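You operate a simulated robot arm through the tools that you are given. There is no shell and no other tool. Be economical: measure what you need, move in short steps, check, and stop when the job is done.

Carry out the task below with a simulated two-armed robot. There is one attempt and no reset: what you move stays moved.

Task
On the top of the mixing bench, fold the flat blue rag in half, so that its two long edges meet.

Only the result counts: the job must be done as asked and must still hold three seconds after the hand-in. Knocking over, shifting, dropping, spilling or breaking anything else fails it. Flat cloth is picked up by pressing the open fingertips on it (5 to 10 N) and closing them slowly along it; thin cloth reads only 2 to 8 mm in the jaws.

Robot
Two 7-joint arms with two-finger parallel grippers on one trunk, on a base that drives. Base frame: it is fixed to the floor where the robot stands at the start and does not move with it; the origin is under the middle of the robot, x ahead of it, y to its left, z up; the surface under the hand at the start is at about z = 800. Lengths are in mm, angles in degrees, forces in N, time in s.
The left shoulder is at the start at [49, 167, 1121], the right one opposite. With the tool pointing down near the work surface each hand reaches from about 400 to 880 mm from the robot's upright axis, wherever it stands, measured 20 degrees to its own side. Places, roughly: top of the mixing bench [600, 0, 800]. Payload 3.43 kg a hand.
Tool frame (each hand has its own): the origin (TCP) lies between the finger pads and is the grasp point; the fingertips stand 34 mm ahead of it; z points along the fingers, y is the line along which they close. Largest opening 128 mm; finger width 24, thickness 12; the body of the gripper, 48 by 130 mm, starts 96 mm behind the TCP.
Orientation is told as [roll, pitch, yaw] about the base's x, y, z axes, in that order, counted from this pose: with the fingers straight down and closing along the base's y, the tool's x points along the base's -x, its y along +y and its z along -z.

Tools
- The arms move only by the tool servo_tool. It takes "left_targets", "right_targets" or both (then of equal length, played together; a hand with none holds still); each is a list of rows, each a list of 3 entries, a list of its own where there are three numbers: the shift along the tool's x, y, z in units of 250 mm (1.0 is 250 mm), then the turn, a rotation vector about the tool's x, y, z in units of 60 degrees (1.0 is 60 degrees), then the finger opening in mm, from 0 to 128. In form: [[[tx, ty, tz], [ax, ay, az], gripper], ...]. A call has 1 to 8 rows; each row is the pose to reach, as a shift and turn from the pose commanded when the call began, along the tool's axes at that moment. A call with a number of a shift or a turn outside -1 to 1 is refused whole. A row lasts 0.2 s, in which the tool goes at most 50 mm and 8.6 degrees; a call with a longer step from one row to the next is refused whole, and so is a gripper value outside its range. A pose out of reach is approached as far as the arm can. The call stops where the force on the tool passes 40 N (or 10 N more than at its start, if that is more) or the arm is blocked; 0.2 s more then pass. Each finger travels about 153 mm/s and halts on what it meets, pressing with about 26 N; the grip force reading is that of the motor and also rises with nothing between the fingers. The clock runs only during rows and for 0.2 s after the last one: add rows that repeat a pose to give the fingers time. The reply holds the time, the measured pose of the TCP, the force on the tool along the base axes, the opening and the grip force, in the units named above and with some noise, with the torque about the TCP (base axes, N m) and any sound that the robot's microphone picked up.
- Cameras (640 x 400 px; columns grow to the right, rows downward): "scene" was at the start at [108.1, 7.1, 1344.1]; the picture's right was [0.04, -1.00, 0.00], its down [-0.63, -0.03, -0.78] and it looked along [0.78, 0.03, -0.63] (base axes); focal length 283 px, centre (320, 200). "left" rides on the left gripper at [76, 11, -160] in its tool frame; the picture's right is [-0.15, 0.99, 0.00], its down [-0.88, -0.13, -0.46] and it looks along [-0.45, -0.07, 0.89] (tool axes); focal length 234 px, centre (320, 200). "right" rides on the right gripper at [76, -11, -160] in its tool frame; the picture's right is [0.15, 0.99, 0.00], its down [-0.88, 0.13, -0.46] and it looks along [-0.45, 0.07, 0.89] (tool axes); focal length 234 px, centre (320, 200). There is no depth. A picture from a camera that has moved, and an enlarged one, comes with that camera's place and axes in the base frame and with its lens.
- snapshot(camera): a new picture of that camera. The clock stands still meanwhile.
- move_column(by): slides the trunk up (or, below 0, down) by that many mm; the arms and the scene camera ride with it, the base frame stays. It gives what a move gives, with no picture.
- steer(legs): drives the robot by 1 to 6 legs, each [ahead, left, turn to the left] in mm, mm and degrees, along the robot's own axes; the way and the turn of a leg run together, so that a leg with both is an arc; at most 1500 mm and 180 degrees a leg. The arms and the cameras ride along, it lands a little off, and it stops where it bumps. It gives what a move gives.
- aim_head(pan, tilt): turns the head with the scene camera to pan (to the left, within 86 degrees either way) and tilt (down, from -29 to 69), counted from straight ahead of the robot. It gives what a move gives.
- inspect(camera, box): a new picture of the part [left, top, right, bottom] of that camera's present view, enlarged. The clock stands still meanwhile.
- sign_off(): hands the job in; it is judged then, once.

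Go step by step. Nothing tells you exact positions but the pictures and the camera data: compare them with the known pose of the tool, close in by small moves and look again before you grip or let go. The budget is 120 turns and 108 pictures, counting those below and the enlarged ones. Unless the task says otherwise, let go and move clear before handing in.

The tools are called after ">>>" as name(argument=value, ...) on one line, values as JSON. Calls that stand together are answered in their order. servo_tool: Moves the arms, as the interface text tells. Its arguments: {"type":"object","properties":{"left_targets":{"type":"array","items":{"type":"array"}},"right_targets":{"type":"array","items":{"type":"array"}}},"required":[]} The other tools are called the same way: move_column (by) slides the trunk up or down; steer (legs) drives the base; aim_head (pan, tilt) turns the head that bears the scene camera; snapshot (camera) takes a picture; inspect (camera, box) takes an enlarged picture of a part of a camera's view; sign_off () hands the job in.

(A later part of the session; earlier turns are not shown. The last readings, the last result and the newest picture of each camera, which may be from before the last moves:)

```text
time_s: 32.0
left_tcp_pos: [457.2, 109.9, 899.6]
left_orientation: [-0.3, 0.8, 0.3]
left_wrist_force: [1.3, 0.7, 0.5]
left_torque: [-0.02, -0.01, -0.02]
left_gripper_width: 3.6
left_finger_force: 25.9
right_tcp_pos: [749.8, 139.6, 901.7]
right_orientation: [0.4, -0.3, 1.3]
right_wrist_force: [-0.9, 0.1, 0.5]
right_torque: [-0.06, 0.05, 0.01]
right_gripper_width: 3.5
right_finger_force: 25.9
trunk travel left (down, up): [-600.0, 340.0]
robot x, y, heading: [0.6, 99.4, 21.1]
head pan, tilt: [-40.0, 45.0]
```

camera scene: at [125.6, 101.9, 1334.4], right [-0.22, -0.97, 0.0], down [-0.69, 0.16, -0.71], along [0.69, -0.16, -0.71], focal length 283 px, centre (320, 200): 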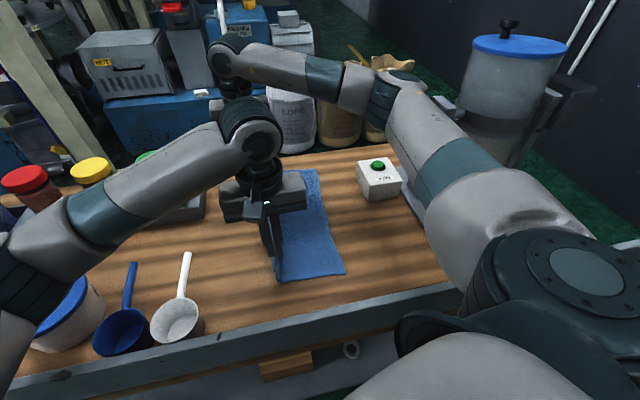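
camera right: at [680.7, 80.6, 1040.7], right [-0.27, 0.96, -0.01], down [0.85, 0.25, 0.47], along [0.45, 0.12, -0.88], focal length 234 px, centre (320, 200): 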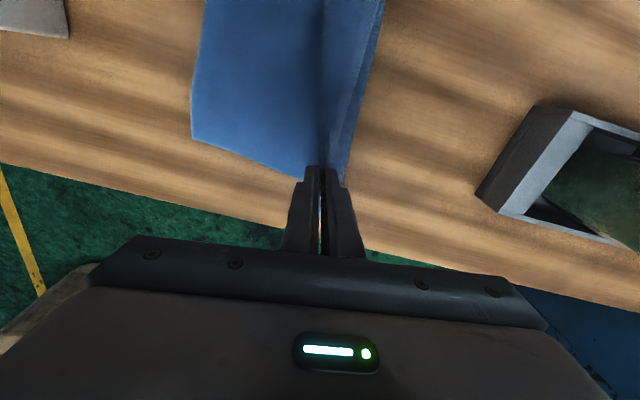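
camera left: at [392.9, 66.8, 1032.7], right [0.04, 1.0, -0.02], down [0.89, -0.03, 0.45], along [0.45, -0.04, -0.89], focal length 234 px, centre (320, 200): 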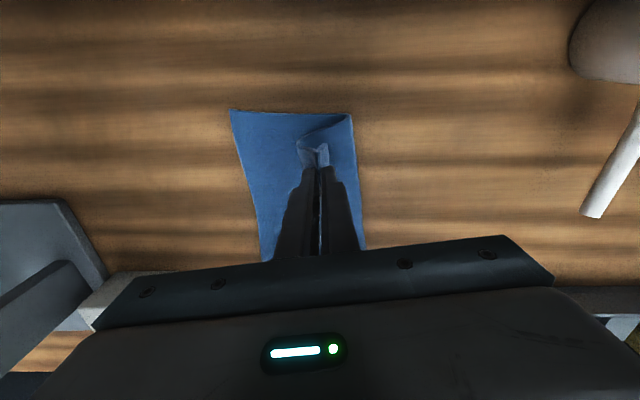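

Works cleanly; I repeat.

>>> steer(legs=[[0, 0, -6]])

>>> servo_tool(right_targets=[[[0.005, 0.065, 0], [0, 0, -0.03], 0], [[0.01, 0.13, 0], [0, 0, -0.06], 0], [[0.015, 0.19, 0], [0, 0, -0.08], 0], [[0.02, 0.25, 0], [0, 0, -0.1], 0]], left_targets=[[[0.005, 0.035, 0], [0, 0, -0.03], 0], [[0.01, 0.07, 0], [0, 0, -0.06], 0], [[0.015, 0.1, 0], [0, 0, -0.08], 0], [[0.018, 0.13, 0], [0, 0, -0.1], 0]])

>>> steer(legs=[[0, 0, -6]])

>>> aim_head(pan=-20, tilt=45)

>>> snapshot(camera="scene")

>>> snapshot(camera="left")

>>> snapshot(camera="right")

```text
time_s: 32.9
left_tcp_pos: [454.8, 60.7, 899.1]
left_orientation: [-0.2, 0.9, -5.7]
left_wrist_force: [1.6, -0.1, 0.2]
left_torque: [0.02, -0.02, 0.05]
left_gripper_width: 3.3
left_finger_force: 26.3
right_tcp_pos: [750.3, 58.3, 901.4]
right_orientation: [0.2, -0.2, -4.8]
right_wrist_force: [-0.6, 0.2, 0.2]
right_torque: [0.02, 0.01, 0.12]
right_gripper_width: 3.5
right_finger_force: 26.2
trunk travel left (down, up): [-600.0, 340.0]
robot x, y, heading: [2.8, 98.6, 15.2]
head pan, tilt: [-40.0, 45.0]
```

```text
time_s: 33.9
left_tcp_pos: [455.0, 95.0, 898.3]
left_orientation: [-0.3, 0.9, 0.3]
left_wrist_force: [2.5, 0.5, -0.3]
left_torque: [-0.03, -0.1, 0.0]
left_gripper_width: 3.8
left_finger_force: 26.3
right_tcp_pos: [750.1, 122.8, 902.5]
right_orientation: [0.2, -0.2, 1.2]
right_wrist_force: [-1.7, -0.1, -0.5]
right_torque: [-0.04, 0.09, 0.0]
right_gripper_width: 3.4
right_finger_force: 26.1
trunk travel left (down, up): [-600.0, 340.0]
robot x, y, heading: [4.9, 97.1, 15.1]
head pan, tilt: [-40.0, 45.0]
```

```text
time_s: 34.9
left_tcp_pos: [451.1, 46.2, 898.6]
left_orientation: [-0.1, 0.9, -5.6]
left_wrist_force: [3.6, -0.3, -0.4]
left_torque: [0.0, -0.1, 0.05]
left_gripper_width: 3.7
left_finger_force: 25.6
right_tcp_pos: [748.9, 42.7, 902.1]
right_orientation: [0.3, -0.3, -4.7]
right_wrist_force: [-2.3, -0.3, 0.2]
right_torque: [0.02, 0.08, 0.07]
right_gripper_width: 3.4
right_finger_force: 25.6
trunk travel left (down, up): [-600.0, 340.0]
robot x, y, heading: [1.1, 97.8, 9.3]
head pan, tilt: [-40.0, 45.0]
```

```text
time_s: 35.7
left_tcp_pos: [450.8, 46.6, 899.0]
left_orientation: [-0.2, 0.9, -5.8]
left_wrist_force: [2.4, -0.1, -1.1]
left_torque: [0.0, -0.09, 0.08]
left_gripper_width: 3.4
left_finger_force: 26.4
right_tcp_pos: [749.6, 42.3, 902.2]
right_orientation: [0.2, -0.2, -4.8]
right_wrist_force: [-2.4, -0.1, 0.2]
right_torque: [-0.02, 0.05, 0.09]
right_gripper_width: 3.6
right_finger_force: 26.0
trunk travel left (down, up): [-600.0, 340.0]
robot x, y, heading: [-1.5, 103.1, 9.0]
head pan, tilt: [-20.0, 45.0]
```

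```text
81 pictures are left
camera scene: at [130.9, 90.2, 1334.4], right [-0.19, -0.98, 0.0], down [-0.69, 0.13, -0.71], along [0.69, -0.13, -0.71], focal length 283 px, centre (320, 200)
```

scene: 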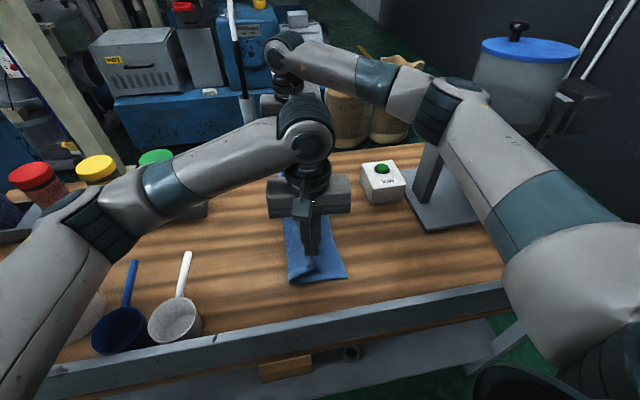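

```text
80 pictures are left
camera left: at [380.8, 65.3, 1059.8], right [0.24, 0.97, -0.01], down [0.87, -0.22, 0.44], along [0.43, -0.11, -0.9], focal length 234 px, centre (320, 200)
```

left: 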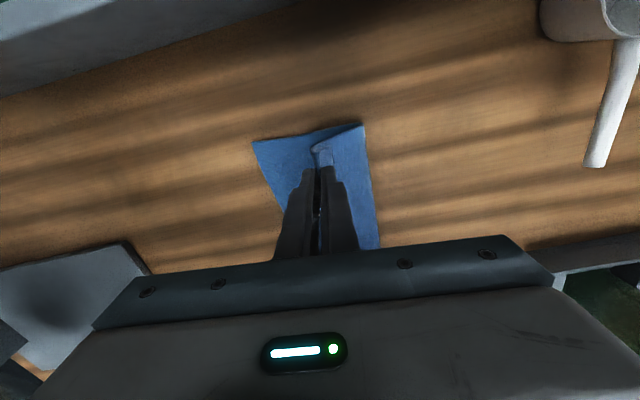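

```text
79 pictures are left
camera right: at [672.9, 37.6, 1060.0], right [-0.06, 1.0, 0.0], down [0.89, 0.05, 0.46], along [0.46, 0.03, -0.89], focal length 234 px, centre (320, 200)
```

right: 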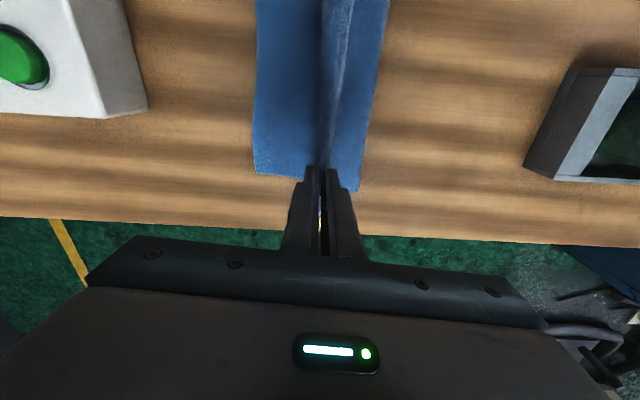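

All held, right elbow now clear. The lower layer's right edge is at y ≈ −21 (near) / −33 (far) and the fold at y ≈ 99/91, i.e. nicely half. I lean the fingers 30° toward the fold and lower, so the held end will fall outward on release.

>>> servo_tool(left_targets=[[[-0.004, -0.025, 0.0], [-0.1, 0, -0.02], 0], [[-0.008, -0.05, 0.02], [-0.2, 0, -0.04], 0], [[-0.012, -0.075, 0.04], [-0.3, 0, -0.06], 0], [[-0.016, -0.1, 0.065], [-0.4, 0, -0.08], 0], [[-0.021, -0.128, 0.088], [-0.5, 0, -0.095], 0]], right_targets=[[[0, -0.035, 0.0], [-0.1, 0, -0.02], 0], [[0, -0.07, 0.02], [-0.2, 0, -0.04], 0], [[0, -0.1, 0.04], [-0.3, 0, -0.06], 0], [[0, -0.14, 0.06], [-0.4, 0, -0.07], 0], [[-0.003, -0.176, 0.08], [-0.5, 0, -0.08], 0]])

>>> snapshot(camera="scene")

>>> snapshot(camera="left")

>>> snapshot(camera="right")

```text
time_s: 37.1
left_tcp_pos: [451.6, 66.6, 887.6]
left_orientation: [29.1, -1.7, 3.2]
left_wrist_force: [0.3, 0.7, 0.0]
left_torque: [-0.06, -0.1, -0.08]
left_gripper_width: 3.6
left_finger_force: 26.5
right_tcp_pos: [746.4, 82.0, 910.2]
right_orientation: [29.9, -3.8, 4.5]
right_wrist_force: [-1.9, -0.1, 0.1]
right_torque: [-0.09, 0.0, 0.01]
right_gripper_width: 3.6
right_finger_force: 26.3
trunk travel left (down, up): [-600.0, 340.0]
robot x, y, heading: [12.7, 116.7, 12.5]
head pan, tilt: [-20.0, 45.0]
stopped in row 5 (left hand): the arm was blocked; the commanded pose is now the measured one
```

```text
78 pictures are left
camera scene: at [112.8, 141.7, 1336.3], right [-0.13, -0.99, 0.02], down [-0.68, 0.08, -0.73], along [0.72, -0.11, -0.69], focal length 283 px, centre (320, 200)
```

scene: 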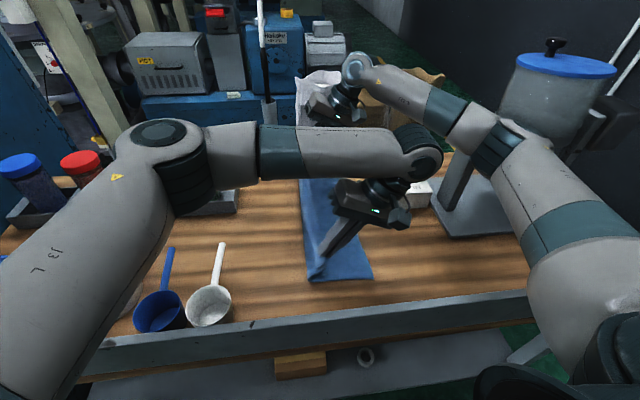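

```text
77 pictures are left
camera left: at [376.3, -6.3, 1029.7], right [0.08, 0.87, 0.49], down [0.89, -0.29, 0.36], along [0.45, 0.4, -0.8], focal length 234 px, centre (320, 200)
```

left: 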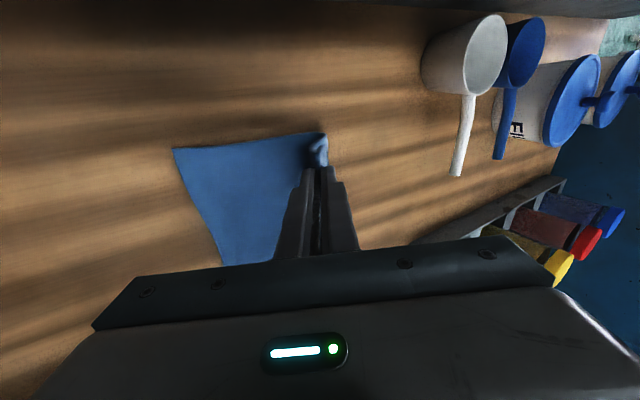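

```text
76 pictures are left
camera right: at [668.9, -13.8, 1037.1], right [-0.25, 0.84, 0.48], down [0.85, -0.05, 0.52], along [0.46, 0.54, -0.71], focal length 234 px, centre (320, 200)
```

right: 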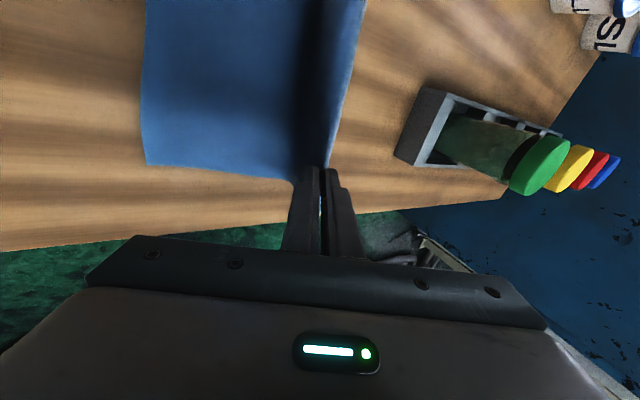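

Leaning the hands brought the left wrist against the right forearm and nudged the base again. I undo the lean; with vertical tools there was ample gap.

>>> servo_tool(left_targets=[[[0, 0.01, -0.02], [0.1, 0, 0.01], 0], [[0, 0.02, -0.04], [0.2, 0, 0.02], 0], [[0, 0.03, -0.05], [0.3, 0, 0.03], 0], [[0, 0.03, -0.05], [0.4, 0, 0.04], 0], [[0, 0.03, -0.05], [0.49, 0, 0.05], 0]], right_targets=[[[0, 0, 0], [0.1, 0, 0.01], 0], [[0, 0, 0], [0.2, 0, 0.02], 0], [[0, 0, 0], [0.3, 0, 0.03], 0], [[0, 0, 0], [0.4, 0, 0.04], 0], [[0, 0, 0], [0.49, 0, 0.05], 0]])

>>> snapshot(camera="scene")

```text
time_s: 38.3
left_tcp_pos: [485.0, 53.8, 887.5]
left_orientation: [0.4, 0.8, 0.4]
left_wrist_force: [2.3, 0.6, -1.3]
left_torque: [-0.06, 0.13, -0.02]
left_gripper_width: 3.7
left_finger_force: 26.2
right_tcp_pos: [779.9, 61.6, 882.6]
right_orientation: [1.0, -0.9, 1.1]
right_wrist_force: [0.7, 1.3, -1.3]
right_torque: [-0.13, 0.23, 0.02]
right_gripper_width: 3.4
right_finger_force: 25.8
trunk travel left (down, up): [-600.0, 340.0]
robot x, y, heading: [20.2, 105.9, 12.5]
head pan, tilt: [-20.0, 45.0]
```

```text
75 pictures are left
camera scene: at [161.0, 114.4, 1333.4], right [-0.13, -0.99, 0.01], down [-0.71, 0.09, -0.7], along [0.69, -0.1, -0.71], focal length 283 px, centre (320, 200)
```

scene: 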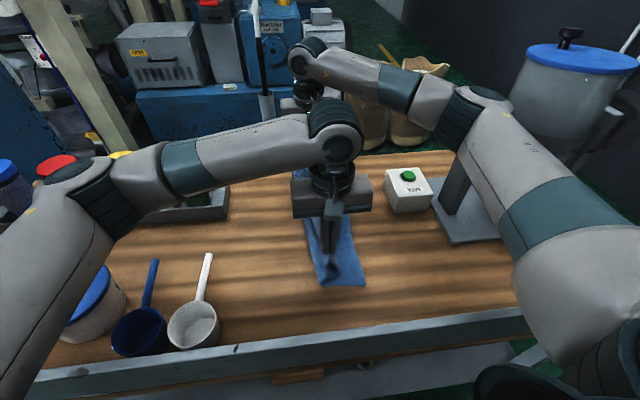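

The contact is released. The hands were carried forward about 33 mm with the base, so I drive back that much.

>>> steer(legs=[[-32, 7, 0]])

>>> snapshot(camera="left")

>>> snapshot(camera="right")

>>> snapshot(camera="scene")

```text
time_s: 39.1
left_tcp_pos: [441.0, 43.1, 891.7]
left_orientation: [0.8, 0.3, 0.0]
left_wrist_force: [1.3, -0.3, 0.9]
left_torque: [0.06, -0.05, 0.01]
left_gripper_width: 3.6
left_finger_force: 26.7
right_tcp_pos: [736.4, 49.3, 887.6]
right_orientation: [1.4, -1.2, 0.4]
right_wrist_force: [-1.1, -0.9, -0.4]
right_torque: [0.05, 0.09, 0.0]
right_gripper_width: 3.5
right_finger_force: 25.3
trunk travel left (down, up): [-600.0, 340.0]
robot x, y, heading: [-11.8, 109.6, 12.4]
head pan, tilt: [-20.0, 45.0]
```

```text
74 pictures are left
camera left: at [366.6, 52.3, 1051.3], right [0.15, 0.99, 0.01], down [0.88, -0.14, 0.45], along [0.45, -0.05, -0.89], focal length 234 px, centre (320, 200)
```

left: 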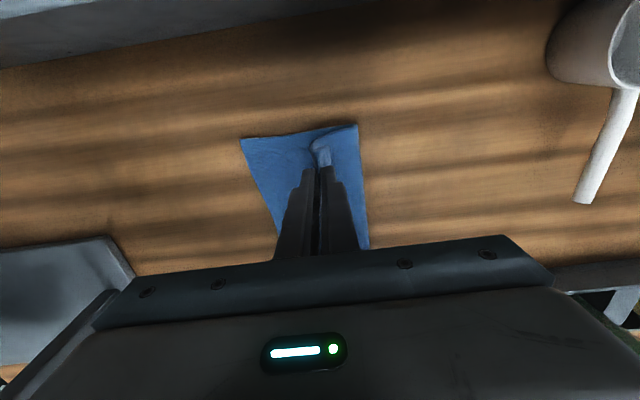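

```text
73 pictures are left
camera right: at [657.8, 32.8, 1044.2], right [-0.16, 0.99, 0.02], down [0.87, 0.13, 0.48], along [0.47, 0.09, -0.88], focal length 234 px, centre (320, 200)
```

right: 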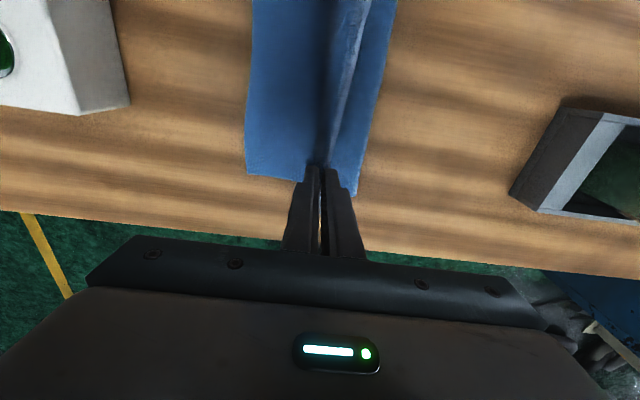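

```text
72 pictures are left
camera scene: at [113.7, 104.9, 1334.4], right [-0.14, -0.99, 0.0], down [-0.7, 0.1, -0.71], along [0.7, -0.1, -0.71], focal length 283 px, centre (320, 200)
```

scene: 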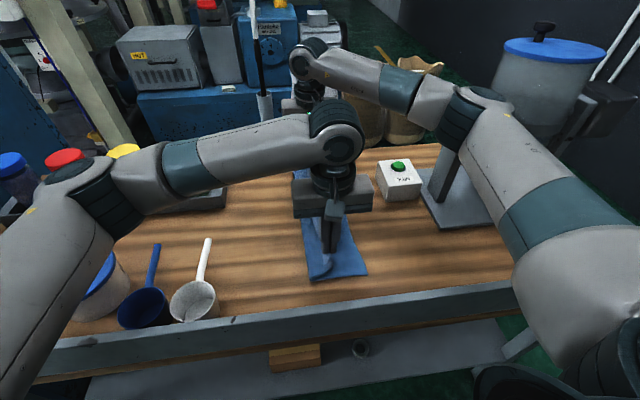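

The base is square enough, and the mixer plate and box are unmoved. The lower edge lies at y ≈ −34/−28 and the fold at y ≈ 89/99; I bring both hands lower and toward the edge with vertical tools.

>>> servo_tool(left_targets=[[[0, -0.03, 0.01], [0, 0, 0], 0], [[0, -0.06, 0.03], [0, 0, 0], 0], [[0, -0.09, 0.06], [0, 0, 0], 0], [[0, -0.116, 0.088], [0, 0, 0], 0]], right_targets=[[[0, -0.036, 0.01], [0, 0, 0], 0], [[0, -0.072, 0.03], [0, 0, 0], 0], [[0, -0.108, 0.05], [0, 0, 0], 0], [[0, -0.144, 0.072], [0, 0, 0], 0]])

>>> inspect(camera="left", box=[200, 80, 420, 260])

>>> inspect(camera="right", box=[200, 60, 420, 240])

```text
time_s: 40.1
left_tcp_pos: [440.7, 14.5, 868.7]
left_orientation: [0.8, 0.2, 0.1]
left_wrist_force: [2.0, 0.2, 0.2]
left_torque: [0.09, -0.05, -0.01]
left_gripper_width: 3.3
left_finger_force: 26.0
right_tcp_pos: [739.0, 11.8, 868.8]
right_orientation: [1.4, -1.2, 0.5]
right_wrist_force: [-2.0, -0.5, 0.3]
right_torque: [0.07, 0.08, 0.0]
right_gripper_width: 3.4
right_finger_force: 25.5
trunk travel left (down, up): [-600.0, 340.0]
robot x, y, heading: [-13.5, 104.3, 12.6]
head pan, tilt: [-20.0, 45.0]
```

```text
2.22 times, centred on (310, 170) of left
camera zoom: at [367.1, 23.7, 1028.9], right [0.15, 0.99, 0.01], down [0.88, -0.14, 0.45], along [0.45, -0.05, -0.89], focal length 520 px, centre (342, 267)
```

zoom: 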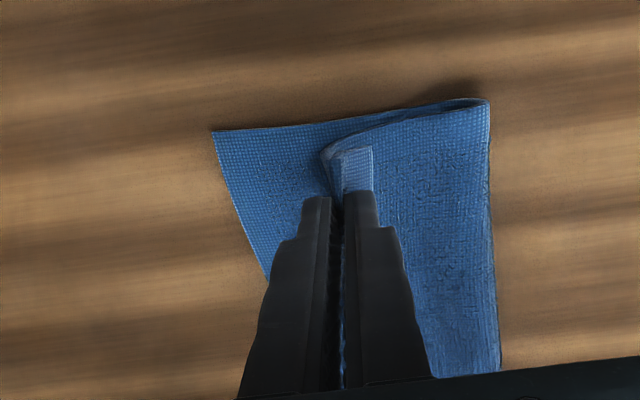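

```text
2.22 times, centred on (310, 150) of right
camera zoom: at [659.4, -3.3, 1025.5], right [-0.16, 0.99, 0.02], down [0.87, 0.13, 0.48], along [0.47, 0.09, -0.88], focal length 520 px, centre (342, 311)
```

zoom: 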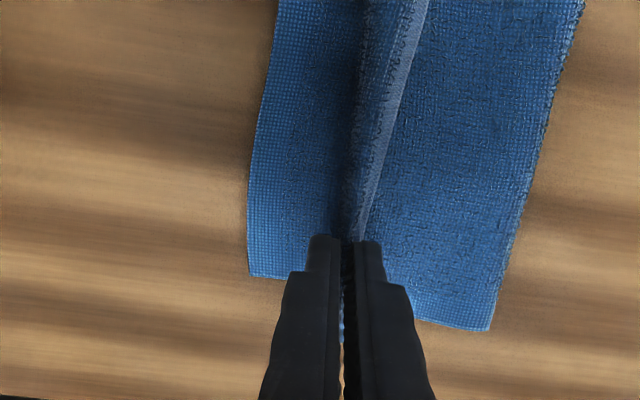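

As expected a narrow edge strip folds back at the pinch. I open slightly and rise straight up so the stiff cloth end can spring out and fall onto the lower edge.

>>> servo_tool(left_targets=[[[0, 0, 0], [0, 0, 0], 22], [[0, 0, -0.06], [0, 0, 0], 26], [[0, 0, -0.2], [0, 0, 0], 26], [[0, 0, -0.38], [0, 0, 0], 26], [[0, 0, -0.5], [0, 0, 0], 26], [[0, 0, -0.5], [0, 0, 0], 26]], right_targets=[[[0, 0, 0], [0, 0, 0], 22], [[0, 0, -0.06], [0, 0, 0], 26], [[0, 0, -0.2], [0, 0, 0], 26], [[0, 0, -0.38], [0, 0, 0], 26], [[0, 0, -0.5], [0, 0, 0], 26], [[0, 0, -0.5], [0, 0, 0], 26]])

>>> snapshot(camera="left")

>>> snapshot(camera="right")

>>> snapshot(camera="scene")

```text
time_s: 41.5
left_tcp_pos: [441.3, 13.8, 992.4]
left_orientation: [0.8, 0.4, 0.1]
left_wrist_force: [-0.5, 0.2, 0.5]
left_torque: [0.0, 0.04, 0.01]
left_gripper_width: 25.8
left_finger_force: 0.0
right_tcp_pos: [733.8, 10.4, 992.4]
right_orientation: [1.4, -1.2, 0.5]
right_wrist_force: [0.9, -0.5, -0.2]
right_torque: [0.05, 0.02, 0.04]
right_gripper_width: 25.7
right_finger_force: 0.1
trunk travel left (down, up): [-600.0, 340.0]
robot x, y, heading: [-16.7, 107.0, 11.9]
head pan, tilt: [-20.0, 45.0]
```

```text
69 pictures are left
camera left: at [368.8, 21.8, 1153.7], right [0.15, 0.99, 0.01], down [0.88, -0.14, 0.45], along [0.45, -0.05, -0.89], focal length 234 px, centre (320, 200)
```

left: 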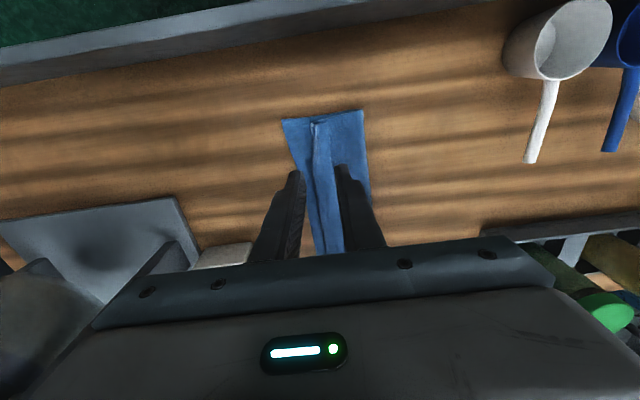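

```text
68 pictures are left
camera right: at [656.1, -6.3, 1150.1], right [-0.16, 0.99, 0.02], down [0.87, 0.13, 0.48], along [0.47, 0.09, -0.88], focal length 234 px, centre (320, 200)
```

right: 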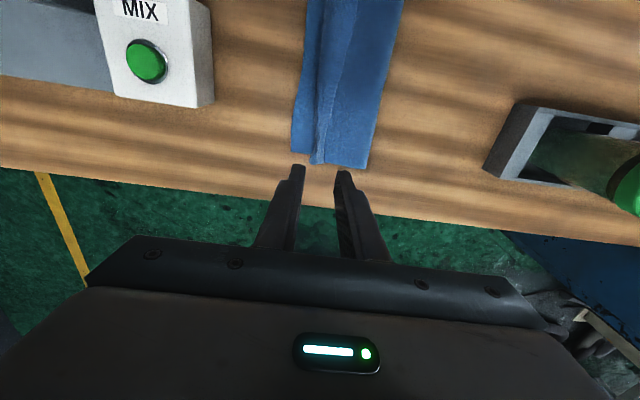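

```text
67 pictures are left
camera scene: at [114.9, 105.3, 1334.3], right [-0.14, -0.99, 0.0], down [-0.7, 0.1, -0.71], along [0.7, -0.1, -0.71], focal length 283 px, centre (320, 200)
```

scene: 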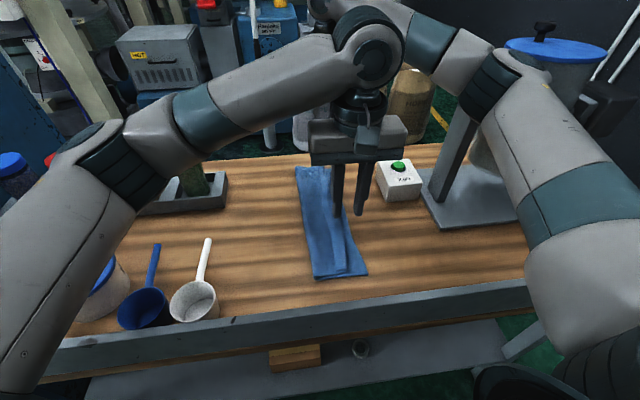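

The cloth lies folded, with the upper edge still short of the lower one. I zoom in.

>>> inspect(camera="scene", box=[270, 150, 400, 290])

>>> inspect(camera="left", box=[250, 90, 400, 260])

>>> inspect(camera="right", box=[260, 0, 420, 180])

```text
2.86 times, centred on (335, 220) of scene
camera zoom: at [114.9, 105.3, 1334.3], right [-0.14, -0.99, 0.0], down [-0.7, 0.1, -0.71], along [0.7, -0.1, -0.71], focal length 810 px, centre (277, 143)
```

zoom: 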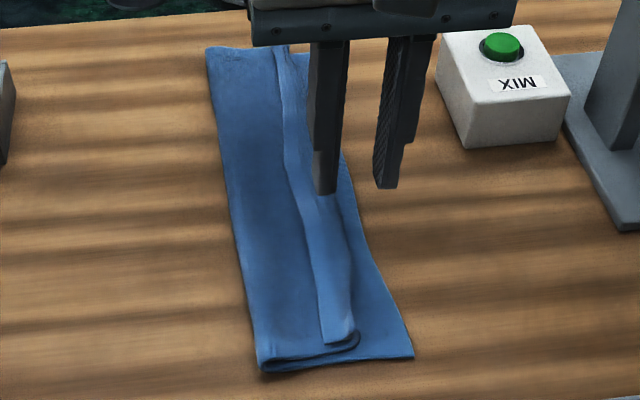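

```text
2.35 times, centred on (325, 175) of left
camera zoom: at [368.8, 21.8, 1153.7], right [0.15, 0.99, 0.01], down [0.88, -0.14, 0.45], along [0.45, -0.05, -0.89], focal length 551 px, centre (308, 259)
```

zoom: 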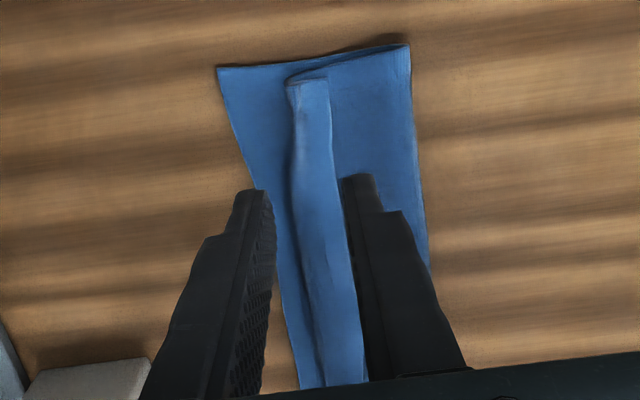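

```text
2.22 times, centred on (340, 90) of right
camera zoom: at [656.1, -6.3, 1150.1], right [-0.16, 0.99, 0.02], down [0.87, 0.13, 0.48], along [0.47, 0.09, -0.88], focal length 520 px, centre (276, 444)
```

zoom: 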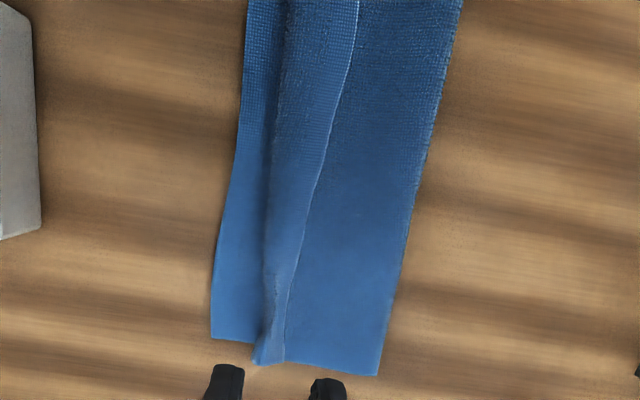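

A strip about 30 mm wide along the upper edge is folded back on itself (free edge at y ≈ 30, crease at y ≈ 5). I'll hold the stack down with one hand and stroke the strip outward with the closed fingertips of the other, beginning at the near end.

>>> servo_tool(right_targets=[[[0.08, 0.05, 0.05], [0, 0, 0], 10], [[0.16, 0.1, 0.15], [0, 0, 0], 0], [[0.24, 0.15, 0.25], [0, 0, 0], 0], [[0.32, 0.2, 0.36], [0, 0, 0], 0], [[0.376, 0.23, 0.45], [0, 0, 0], 0], [[0.376, 0.23, 0.49], [0, 0, 0], 0]], left_targets=[[[0, 0.01, 0.05], [0, 0, 0], 10], [[-0.01, 0.02, 0.15], [0, 0, 0], 0], [[-0.02, 0.03, 0.25], [0, 0, 0], 0], [[-0.03, 0.04, 0.36], [0, 0, 0], 0], [[-0.036, 0.048, 0.45], [0, 0, 0], 0], [[-0.036, 0.048, 0.51], [0, 0, 0], 0]])

>>> snapshot(camera="left")

>>> snapshot(camera="right")

>>> snapshot(camera="scene")

```text
time_s: 42.9
left_tcp_pos: [450.1, 25.5, 866.5]
left_orientation: [0.8, 0.2, 0.0]
left_wrist_force: [1.4, -0.8, -0.6]
left_torque: [0.05, -0.01, 0.01]
left_gripper_width: 0.0
left_finger_force: 26.1
right_tcp_pos: [642.1, 68.8, 870.0]
right_orientation: [1.5, -1.1, 0.4]
right_wrist_force: [-0.4, -0.1, 0.6]
right_torque: [0.0, 0.01, 0.04]
right_gripper_width: 0.1
right_finger_force: 26.2
trunk travel left (down, up): [-600.0, 340.0]
robot x, y, heading: [-18.2, 106.5, 12.3]
head pan, tilt: [-20.0, 45.0]
```

```text
63 pictures are left
camera left: at [376.6, 35.7, 1026.6], right [0.15, 0.99, 0.01], down [0.88, -0.14, 0.45], along [0.45, -0.05, -0.89], focal length 234 px, centre (320, 200)
```

left: 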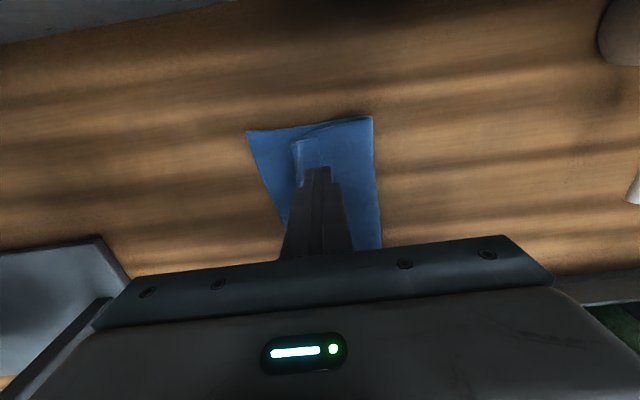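

```text
62 pictures are left
camera right: at [564.5, 54.1, 1026.5], right [-0.15, 0.99, 0.02], down [0.87, 0.13, 0.48], along [0.47, 0.09, -0.88], focal length 234 px, centre (320, 200)
```

right: 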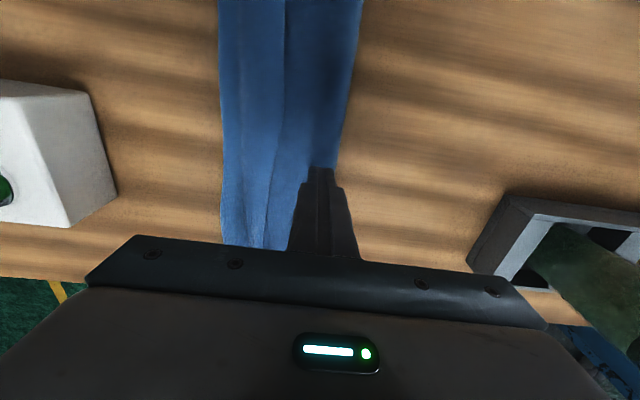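

```text
61 pictures are left
camera scene: at [114.6, 105.4, 1334.4], right [-0.14, -0.99, 0.0], down [-0.7, 0.1, -0.71], along [0.7, -0.1, -0.71], focal length 283 px, centre (320, 200)
```

scene: 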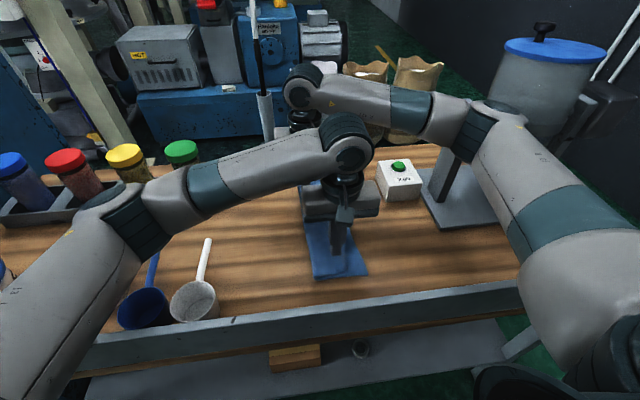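

Both hands are above the right spots. I lower the right to hold the stack and the left onto the strip.

>>> servo_tool(right_targets=[[[0, 0, 0.06], [0, 0, 0], 0], [[0, 0, 0.1], [0, 0, 0], 0], [[0, 0, 0.115], [0, 0, 0], 0], [[0, 0, 0.12], [0, 0, 0], 0]], left_targets=[[[0, 0, 0.03], [0, 0, 0], 0], [[0, 0, 0.06], [0, 0, 0], 0], [[0, 0, 0.075], [0, 0, 0], 0], [[0, 0, 0.08], [0, 0, 0], 0]])

```text
time_s: 43.9
left_tcp_pos: [451.2, 27.7, 846.8]
left_orientation: [0.9, 0.3, 0.1]
left_wrist_force: [0.0, -0.5, 2.0]
left_torque: [-0.04, -0.04, -0.01]
left_gripper_width: 0.0
left_finger_force: 26.3
right_tcp_pos: [643.7, 71.0, 840.5]
right_orientation: [1.4, -1.4, 0.6]
right_wrist_force: [-0.5, -0.1, 3.3]
right_torque: [-0.01, -0.01, 0.02]
right_gripper_width: 0.1
right_finger_force: 25.6
trunk travel left (down, up): [-600.0, 340.0]
robot x, y, heading: [-16.1, 107.5, 12.2]
head pan, tilt: [-20.0, 45.0]
```

>>> servo_tool(right_targets=[[[0, 0, 0.008], [0, 0, 0], 0], [[0, 0, 0.012], [0, 0, 0], 0], [[0, 0, 0.012], [0, 0, 0], 0], [[0, 0, 0.012], [0, 0, 0], 0], [[0, 0, 0.012], [0, 0, 0], 0], [[0, 0, 0.012], [0, 0, 0], 0]], left_targets=[[[0, 0, 0.006], [0, 0, 0], 0], [[0, 0, 0.01], [0, 0, 0], 0], [[0, -0.03, 0.01], [0, 0, 0], 0], [[0, -0.06, 0.01], [0, 0, 0], 0], [[0, -0.09, 0.01], [0, 0, 0], 0], [[0, -0.12, 0.01], [0, 0, 0], 0]])

>>> inspect(camera="left", box=[220, 80, 420, 260])

```text
time_s: 45.3
left_tcp_pos: [448.8, -1.7, 844.1]
left_orientation: [0.8, 0.2, 0.1]
left_wrist_force: [0.2, 1.5, 2.9]
left_torque: [0.04, -0.02, 0.01]
left_gripper_width: 0.1
left_finger_force: 26.0
right_tcp_pos: [642.1, 70.1, 838.8]
right_orientation: [1.5, -1.4, 0.4]
right_wrist_force: [2.7, -1.0, 17.2]
right_torque: [-0.03, -0.12, -0.01]
right_gripper_width: 0.1
right_finger_force: 25.8
trunk travel left (down, up): [-600.0, 340.0]
robot x, y, heading: [-16.2, 104.5, 12.1]
head pan, tilt: [-20.0, 45.0]
```

```text
2.22 times, centred on (320, 170) of left
camera zoom: at [374.8, 6.9, 1004.1], right [0.15, 0.99, 0.01], down [0.88, -0.14, 0.45], along [0.45, -0.05, -0.89], focal length 520 px, centre (320, 267)
```

zoom: 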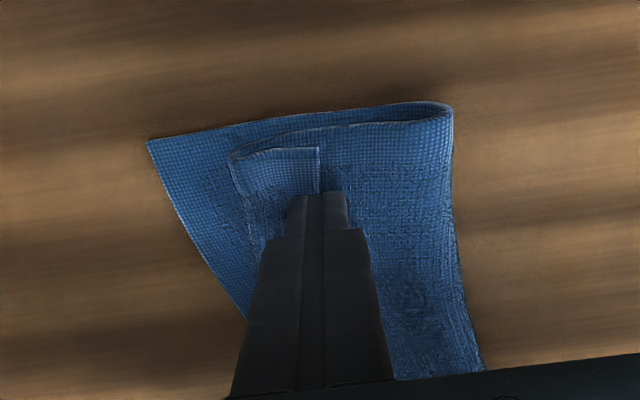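

The strokes stick: the whole stack slides instead of the strip rolling open. A better way is to pinch the upper layer well inside its edge, lift so the edge hangs free and unrolls, then lay it down edge first. I raise the hands and survey.

>>> servo_tool(right_targets=[[[0, 0, -0.1], [0, 0, 0], 0], [[0, 0, -0.28], [0, 0, 0], 0], [[0, 0, -0.46], [0, 0, 0], 10], [[0, 0, -0.6], [0, 0, 0], 20], [[0, 0, -0.6], [0, 0, 0], 24]], left_targets=[[[0, 0, -0.1], [0, 0, 0], 0], [[0, 0, -0.28], [0, 0, 0], 0], [[0, 0.1, -0.46], [0, 0, 0], 10], [[0, 0.25, -0.56], [0, 0, 0], 20], [[0, 0.4, -0.6], [0, 0, 0], 24]])

>>> snapshot(camera="left")

>>> snapshot(camera="right")

>>> inspect(camera="scene", box=[260, 140, 420, 290])

```text
refused: row 3 steps farther than a row can; nothing moved
```

```text
59 pictures are left
camera left: at [374.8, 6.9, 1004.1], right [0.15, 0.99, 0.01], down [0.88, -0.14, 0.45], along [0.45, -0.05, -0.89], focal length 234 px, centre (320, 200)
```

left: 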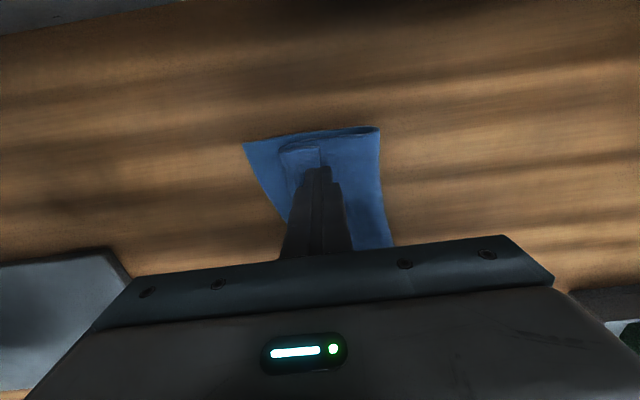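

```text
58 pictures are left
camera right: at [563.9, 55.0, 995.5], right [-0.15, 0.99, 0.02], down [0.87, 0.13, 0.48], along [0.47, 0.09, -0.88], focal length 234 px, centre (320, 200)
```

right: 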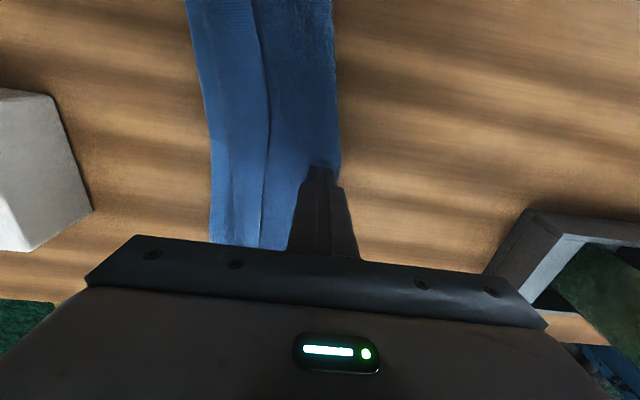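

```text
2.67 times, centred on (340, 215) of scene
camera zoom: at [112.5, 105.6, 1334.7], right [-0.14, -0.99, 0.0], down [-0.7, 0.1, -0.71], along [0.7, -0.1, -0.71], focal length 756 px, centre (267, 160)
```

zoom: 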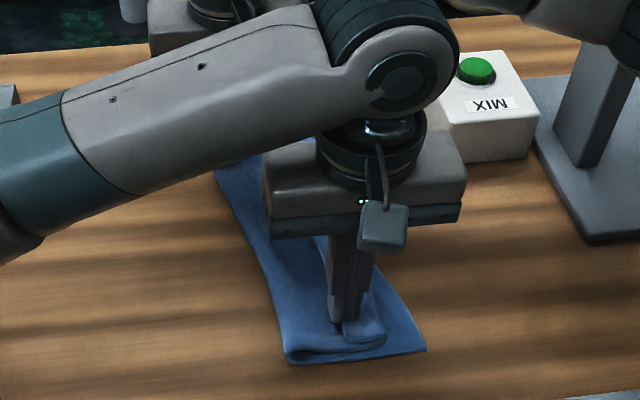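

The lift was refused for its step size. Since the stack moves with the fingertips, I first drag the near end back by the same amount and then rise.

>>> servo_tool(left_targets=[[[0, 0.03, 0.002], [0, 0, 0], 0], [[0, 0.06, 0.002], [0, 0, 0], 0], [[0, 0.09, 0.002], [0, 0, 0], 0], [[0, 0.12, 0.002], [0, 0, 0], 0], [[0, 0.12, -0.05], [0, 0, 0], 0], [[0, 0.12, -0.15], [0, 0, 0], 10], [[0, 0.2, -0.3], [0, 0, 0], 20], [[0, 0.3, -0.45], [0, 0, 0], 24]], right_targets=[[[0, 0, 0], [0, 0, 0], 0], [[0, 0, 0], [0, 0, 0], 0], [[0, 0, 0], [0, 0, 0], 0], [[0, 0, 0], [0, 0, 0], 0], [[0, 0, -0.05], [0, 0, 0], 0], [[0, 0, -0.15], [0, 0, 0], 10], [[0, 0, -0.3], [0, 0, 0], 20], [[0, 0, -0.45], [0, 0, 0], 24]])

>>> snapshot(camera="left")

>>> snapshot(camera="right")

>>> inspect(camera="scene", box=[260, 140, 420, 290])

```text
time_s: 47.1
left_tcp_pos: [448.6, 71.0, 958.4]
left_orientation: [0.8, 0.3, 0.0]
left_wrist_force: [-0.2, 1.0, -0.5]
left_torque: [-0.02, -0.04, -0.03]
left_gripper_width: 24.1
left_finger_force: 0.0
right_tcp_pos: [639.1, 69.5, 951.4]
right_orientation: [1.4, -1.3, 0.4]
right_wrist_force: [0.1, -0.4, 0.9]
right_torque: [-0.04, -0.03, 0.0]
right_gripper_width: 24.3
right_finger_force: 0.1
trunk travel left (down, up): [-600.0, 340.0]
robot x, y, heading: [-13.9, 107.8, 12.2]
head pan, tilt: [-20.0, 45.0]
```

```text
56 pictures are left
camera left: at [374.6, 80.2, 1119.4], right [0.15, 0.99, 0.01], down [0.88, -0.14, 0.45], along [0.45, -0.05, -0.89], focal length 234 px, centre (320, 200)
```

left: 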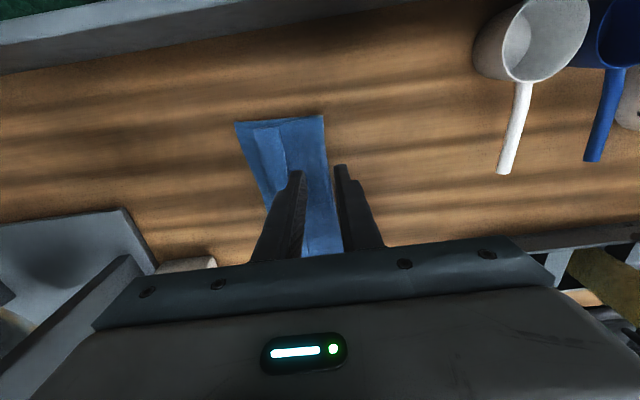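

```text
55 pictures are left
camera right: at [560.9, 53.6, 1107.5], right [-0.16, 0.99, 0.02], down [0.87, 0.13, 0.48], along [0.47, 0.09, -0.88], focal length 234 px, centre (320, 200)
```

right: 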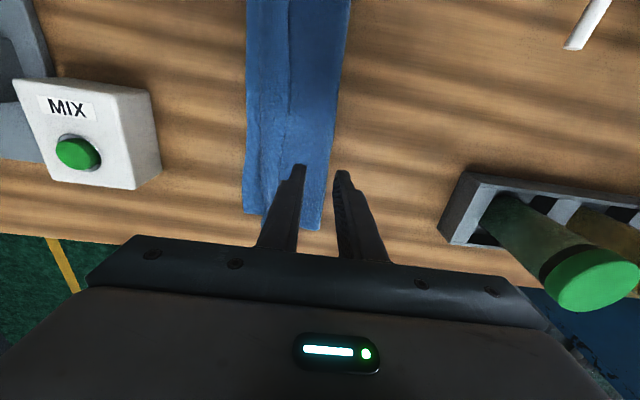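

```text
2.67 times, centred on (340, 215) of scene
camera zoom: at [112.9, 106.4, 1334.4], right [-0.14, -0.99, 0.0], down [-0.7, 0.1, -0.71], along [0.7, -0.1, -0.71], focal length 756 px, centre (267, 160)
```

zoom: 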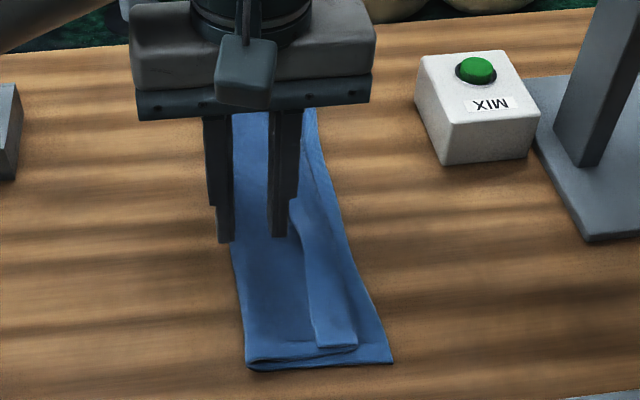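

The stack is back: lower edge y ≈ −31, strip from about −5 to 30, fold ≈ 83. I'll pinch the strip itself near its free edge, lift so it opens, then relay it edge-out; first I bring both hands over the strip's ends.

>>> servo_tool(left_targets=[[[0, -0.04, 0.04], [0, 0, 0], 20], [[0, -0.08, 0.1], [0, 0, 0], 20], [[0, -0.13, 0.18], [0, 0, 0], 20], [[0, -0.18, 0.26], [0, 0, 0], 20], [[0, -0.22, 0.36], [0, 0, 0], 20]], right_targets=[[[-0.08, -0.04, 0.02], [0, 0, 0], 20], [[-0.16, -0.08, 0.06], [0, 0, 0], 20], [[-0.24, -0.13, 0.12], [0, 0, 0], 20], [[-0.32, -0.18, 0.22], [0, 0, 0], 20], [[-0.384, -0.22, 0.324], [0, 0, 0], 20]])

>>> inspect(camera="left", box=[220, 80, 420, 260])

>>> inspect(camera="right", box=[220, 60, 420, 240])

```text
time_s: 48.3
left_tcp_pos: [450.8, 17.1, 866.4]
left_orientation: [0.8, 0.3, 0.1]
left_wrist_force: [1.1, 0.2, -0.2]
left_torque: [0.04, 0.04, -0.01]
left_gripper_width: 19.8
left_finger_force: 0.0
right_tcp_pos: [740.1, 14.7, 869.7]
right_orientation: [1.5, -1.3, 0.5]
right_wrist_force: [0.1, -0.4, 0.5]
right_torque: [0.03, 0.0, 0.0]
right_gripper_width: 20.1
right_finger_force: 0.1
trunk travel left (down, up): [-600.0, 340.0]
robot x, y, heading: [-15.5, 105.9, 12.2]
head pan, tilt: [-20.0, 45.0]
```

```text
2.22 times, centred on (320, 170) of left
camera zoom: at [376.7, 25.4, 1026.4], right [0.15, 0.99, 0.01], down [0.88, -0.14, 0.45], along [0.45, -0.05, -0.89], focal length 520 px, centre (320, 267)
```

zoom: 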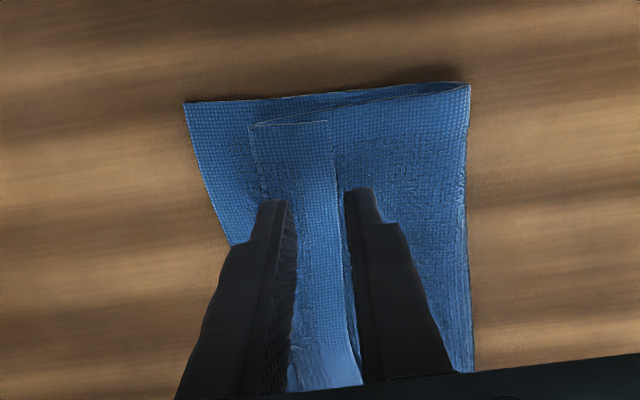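

```text
2.22 times, centred on (320, 150) of right
camera zoom: at [661.6, -0.4, 1025.3], right [-0.16, 0.99, 0.02], down [0.87, 0.13, 0.48], along [0.47, 0.09, -0.88], focal length 520 px, centre (320, 311)
```

zoom: 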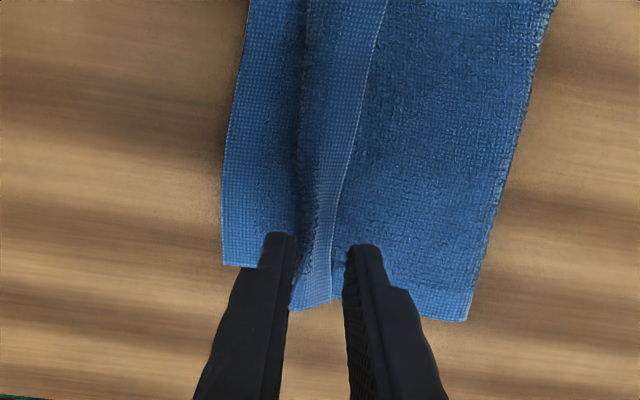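

The left fingers straddle the strip's free edge well. On the right the strip is narrower, so I shift that hand to x ≈ 725, y ≈ 20 with a smaller opening, and lower both nearly to contact.

>>> servo_tool(left_targets=[[[0, 0, 0.03], [0, 0, 0], 20], [[0, 0, 0.06], [0, 0, 0], 20], [[0, 0, 0.082], [0, 0, 0], 20], [[0, 0, 0.088], [0, 0, 0], 20]], right_targets=[[[0.03, 0.01, 0.03], [0, 0, 0], 14], [[0.06, 0.02, 0.06], [0, 0, 0], 14], [[0.06, 0.02, 0.085], [0, 0, 0], 14], [[0.06, 0.02, 0.095], [0, 0, 0], 14]])

```text
time_s: 49.3
left_tcp_pos: [448.7, 17.4, 843.6]
left_orientation: [0.7, 0.3, 0.0]
left_wrist_force: [0.0, -0.6, 2.9]
left_torque: [-0.04, -0.02, -0.01]
left_gripper_width: 20.5
left_finger_force: 0.7
right_tcp_pos: [724.9, 21.8, 847.2]
right_orientation: [1.6, -1.4, 0.5]
right_wrist_force: [-1.9, -0.2, 3.6]
right_torque: [-0.04, 0.09, -0.04]
right_gripper_width: 14.3
right_finger_force: 0.1
trunk travel left (down, up): [-600.0, 340.0]
robot x, y, heading: [-15.7, 106.9, 12.4]
head pan, tilt: [-20.0, 45.0]
```

Both press lightly (3–4 N), which should take only the top layer. I close slowly.

>>> servo_tool(left_targets=[[[0, 0, 0.002], [0, 0, 0], 18], [[0, 0, 0.002], [0, 0, 0], 15], [[0, 0, 0.002], [0, 0, 0], 12], [[0, 0, 0.002], [0, 0, 0], 9], [[0, 0, 0.002], [0, 0, 0], 6], [[0, 0, 0.002], [0, 0, 0], 3], [[0, 0, 0.002], [0, 0, 0], 0], [[0, 0, 0.002], [0, 0, 0], 0]], right_targets=[[[0, 0, 0.002], [0, 0, 0], 12], [[0, 0, 0.002], [0, 0, 0], 10], [[0, 0, 0.002], [0, 0, 0], 8], [[0, 0, 0.002], [0, 0, 0], 6], [[0, 0, 0.002], [0, 0, 0], 4], [[0, 0, 0.002], [0, 0, 0], 2], [[0, 0, 0.002], [0, 0, 0], 0], [[0, 0, 0.002], [0, 0, 0], 0]])

>>> inspect(camera="left", box=[220, 80, 420, 260])

>>> inspect(camera="right", box=[220, 60, 420, 240])

```text
time_s: 51.1
left_tcp_pos: [449.3, 16.9, 844.0]
left_orientation: [0.7, 0.2, 0.1]
left_wrist_force: [0.3, -0.8, 3.6]
left_torque: [-0.04, 0.0, -0.01]
left_gripper_width: 2.8
left_finger_force: 26.1
right_tcp_pos: [723.1, 22.1, 845.9]
right_orientation: [1.4, -1.3, 0.4]
right_wrist_force: [-0.6, -0.4, 3.8]
right_torque: [0.0, 0.01, 0.02]
right_gripper_width: 2.4
right_finger_force: 25.7
trunk travel left (down, up): [-600.0, 340.0]
robot x, y, heading: [-17.8, 109.9, 12.2]
head pan, tilt: [-20.0, 45.0]
```

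```text
2.22 times, centred on (320, 170) of left
camera zoom: at [375.6, 26.2, 1004.0], right [0.15, 0.99, 0.01], down [0.88, -0.14, 0.45], along [0.45, -0.05, -0.89], focal length 520 px, centre (320, 267)
```

zoom: 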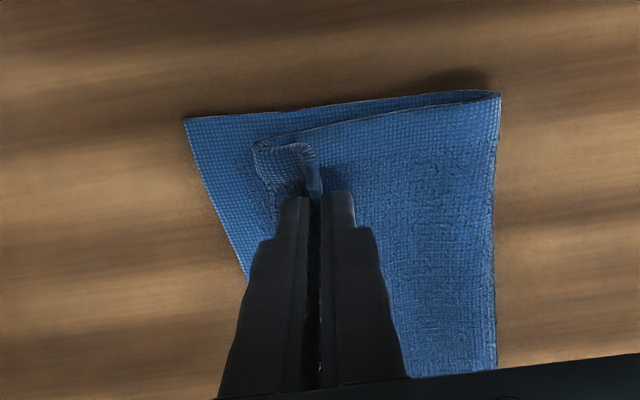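

```text
2.22 times, centred on (320, 150) of right
camera zoom: at [646.0, 5.7, 1001.7], right [-0.15, 0.99, 0.02], down [0.87, 0.13, 0.48], along [0.47, 0.09, -0.88], focal length 520 px, centre (320, 311)
```

zoom: 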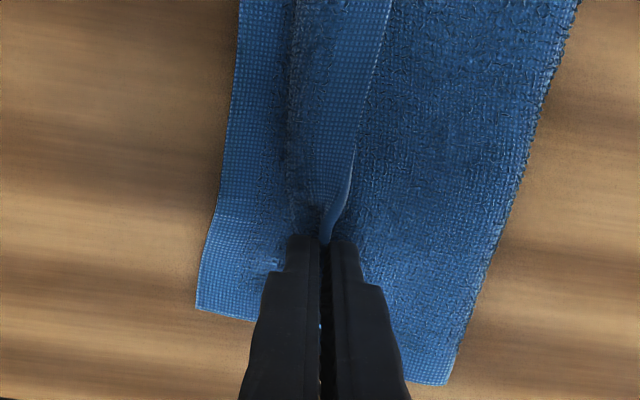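

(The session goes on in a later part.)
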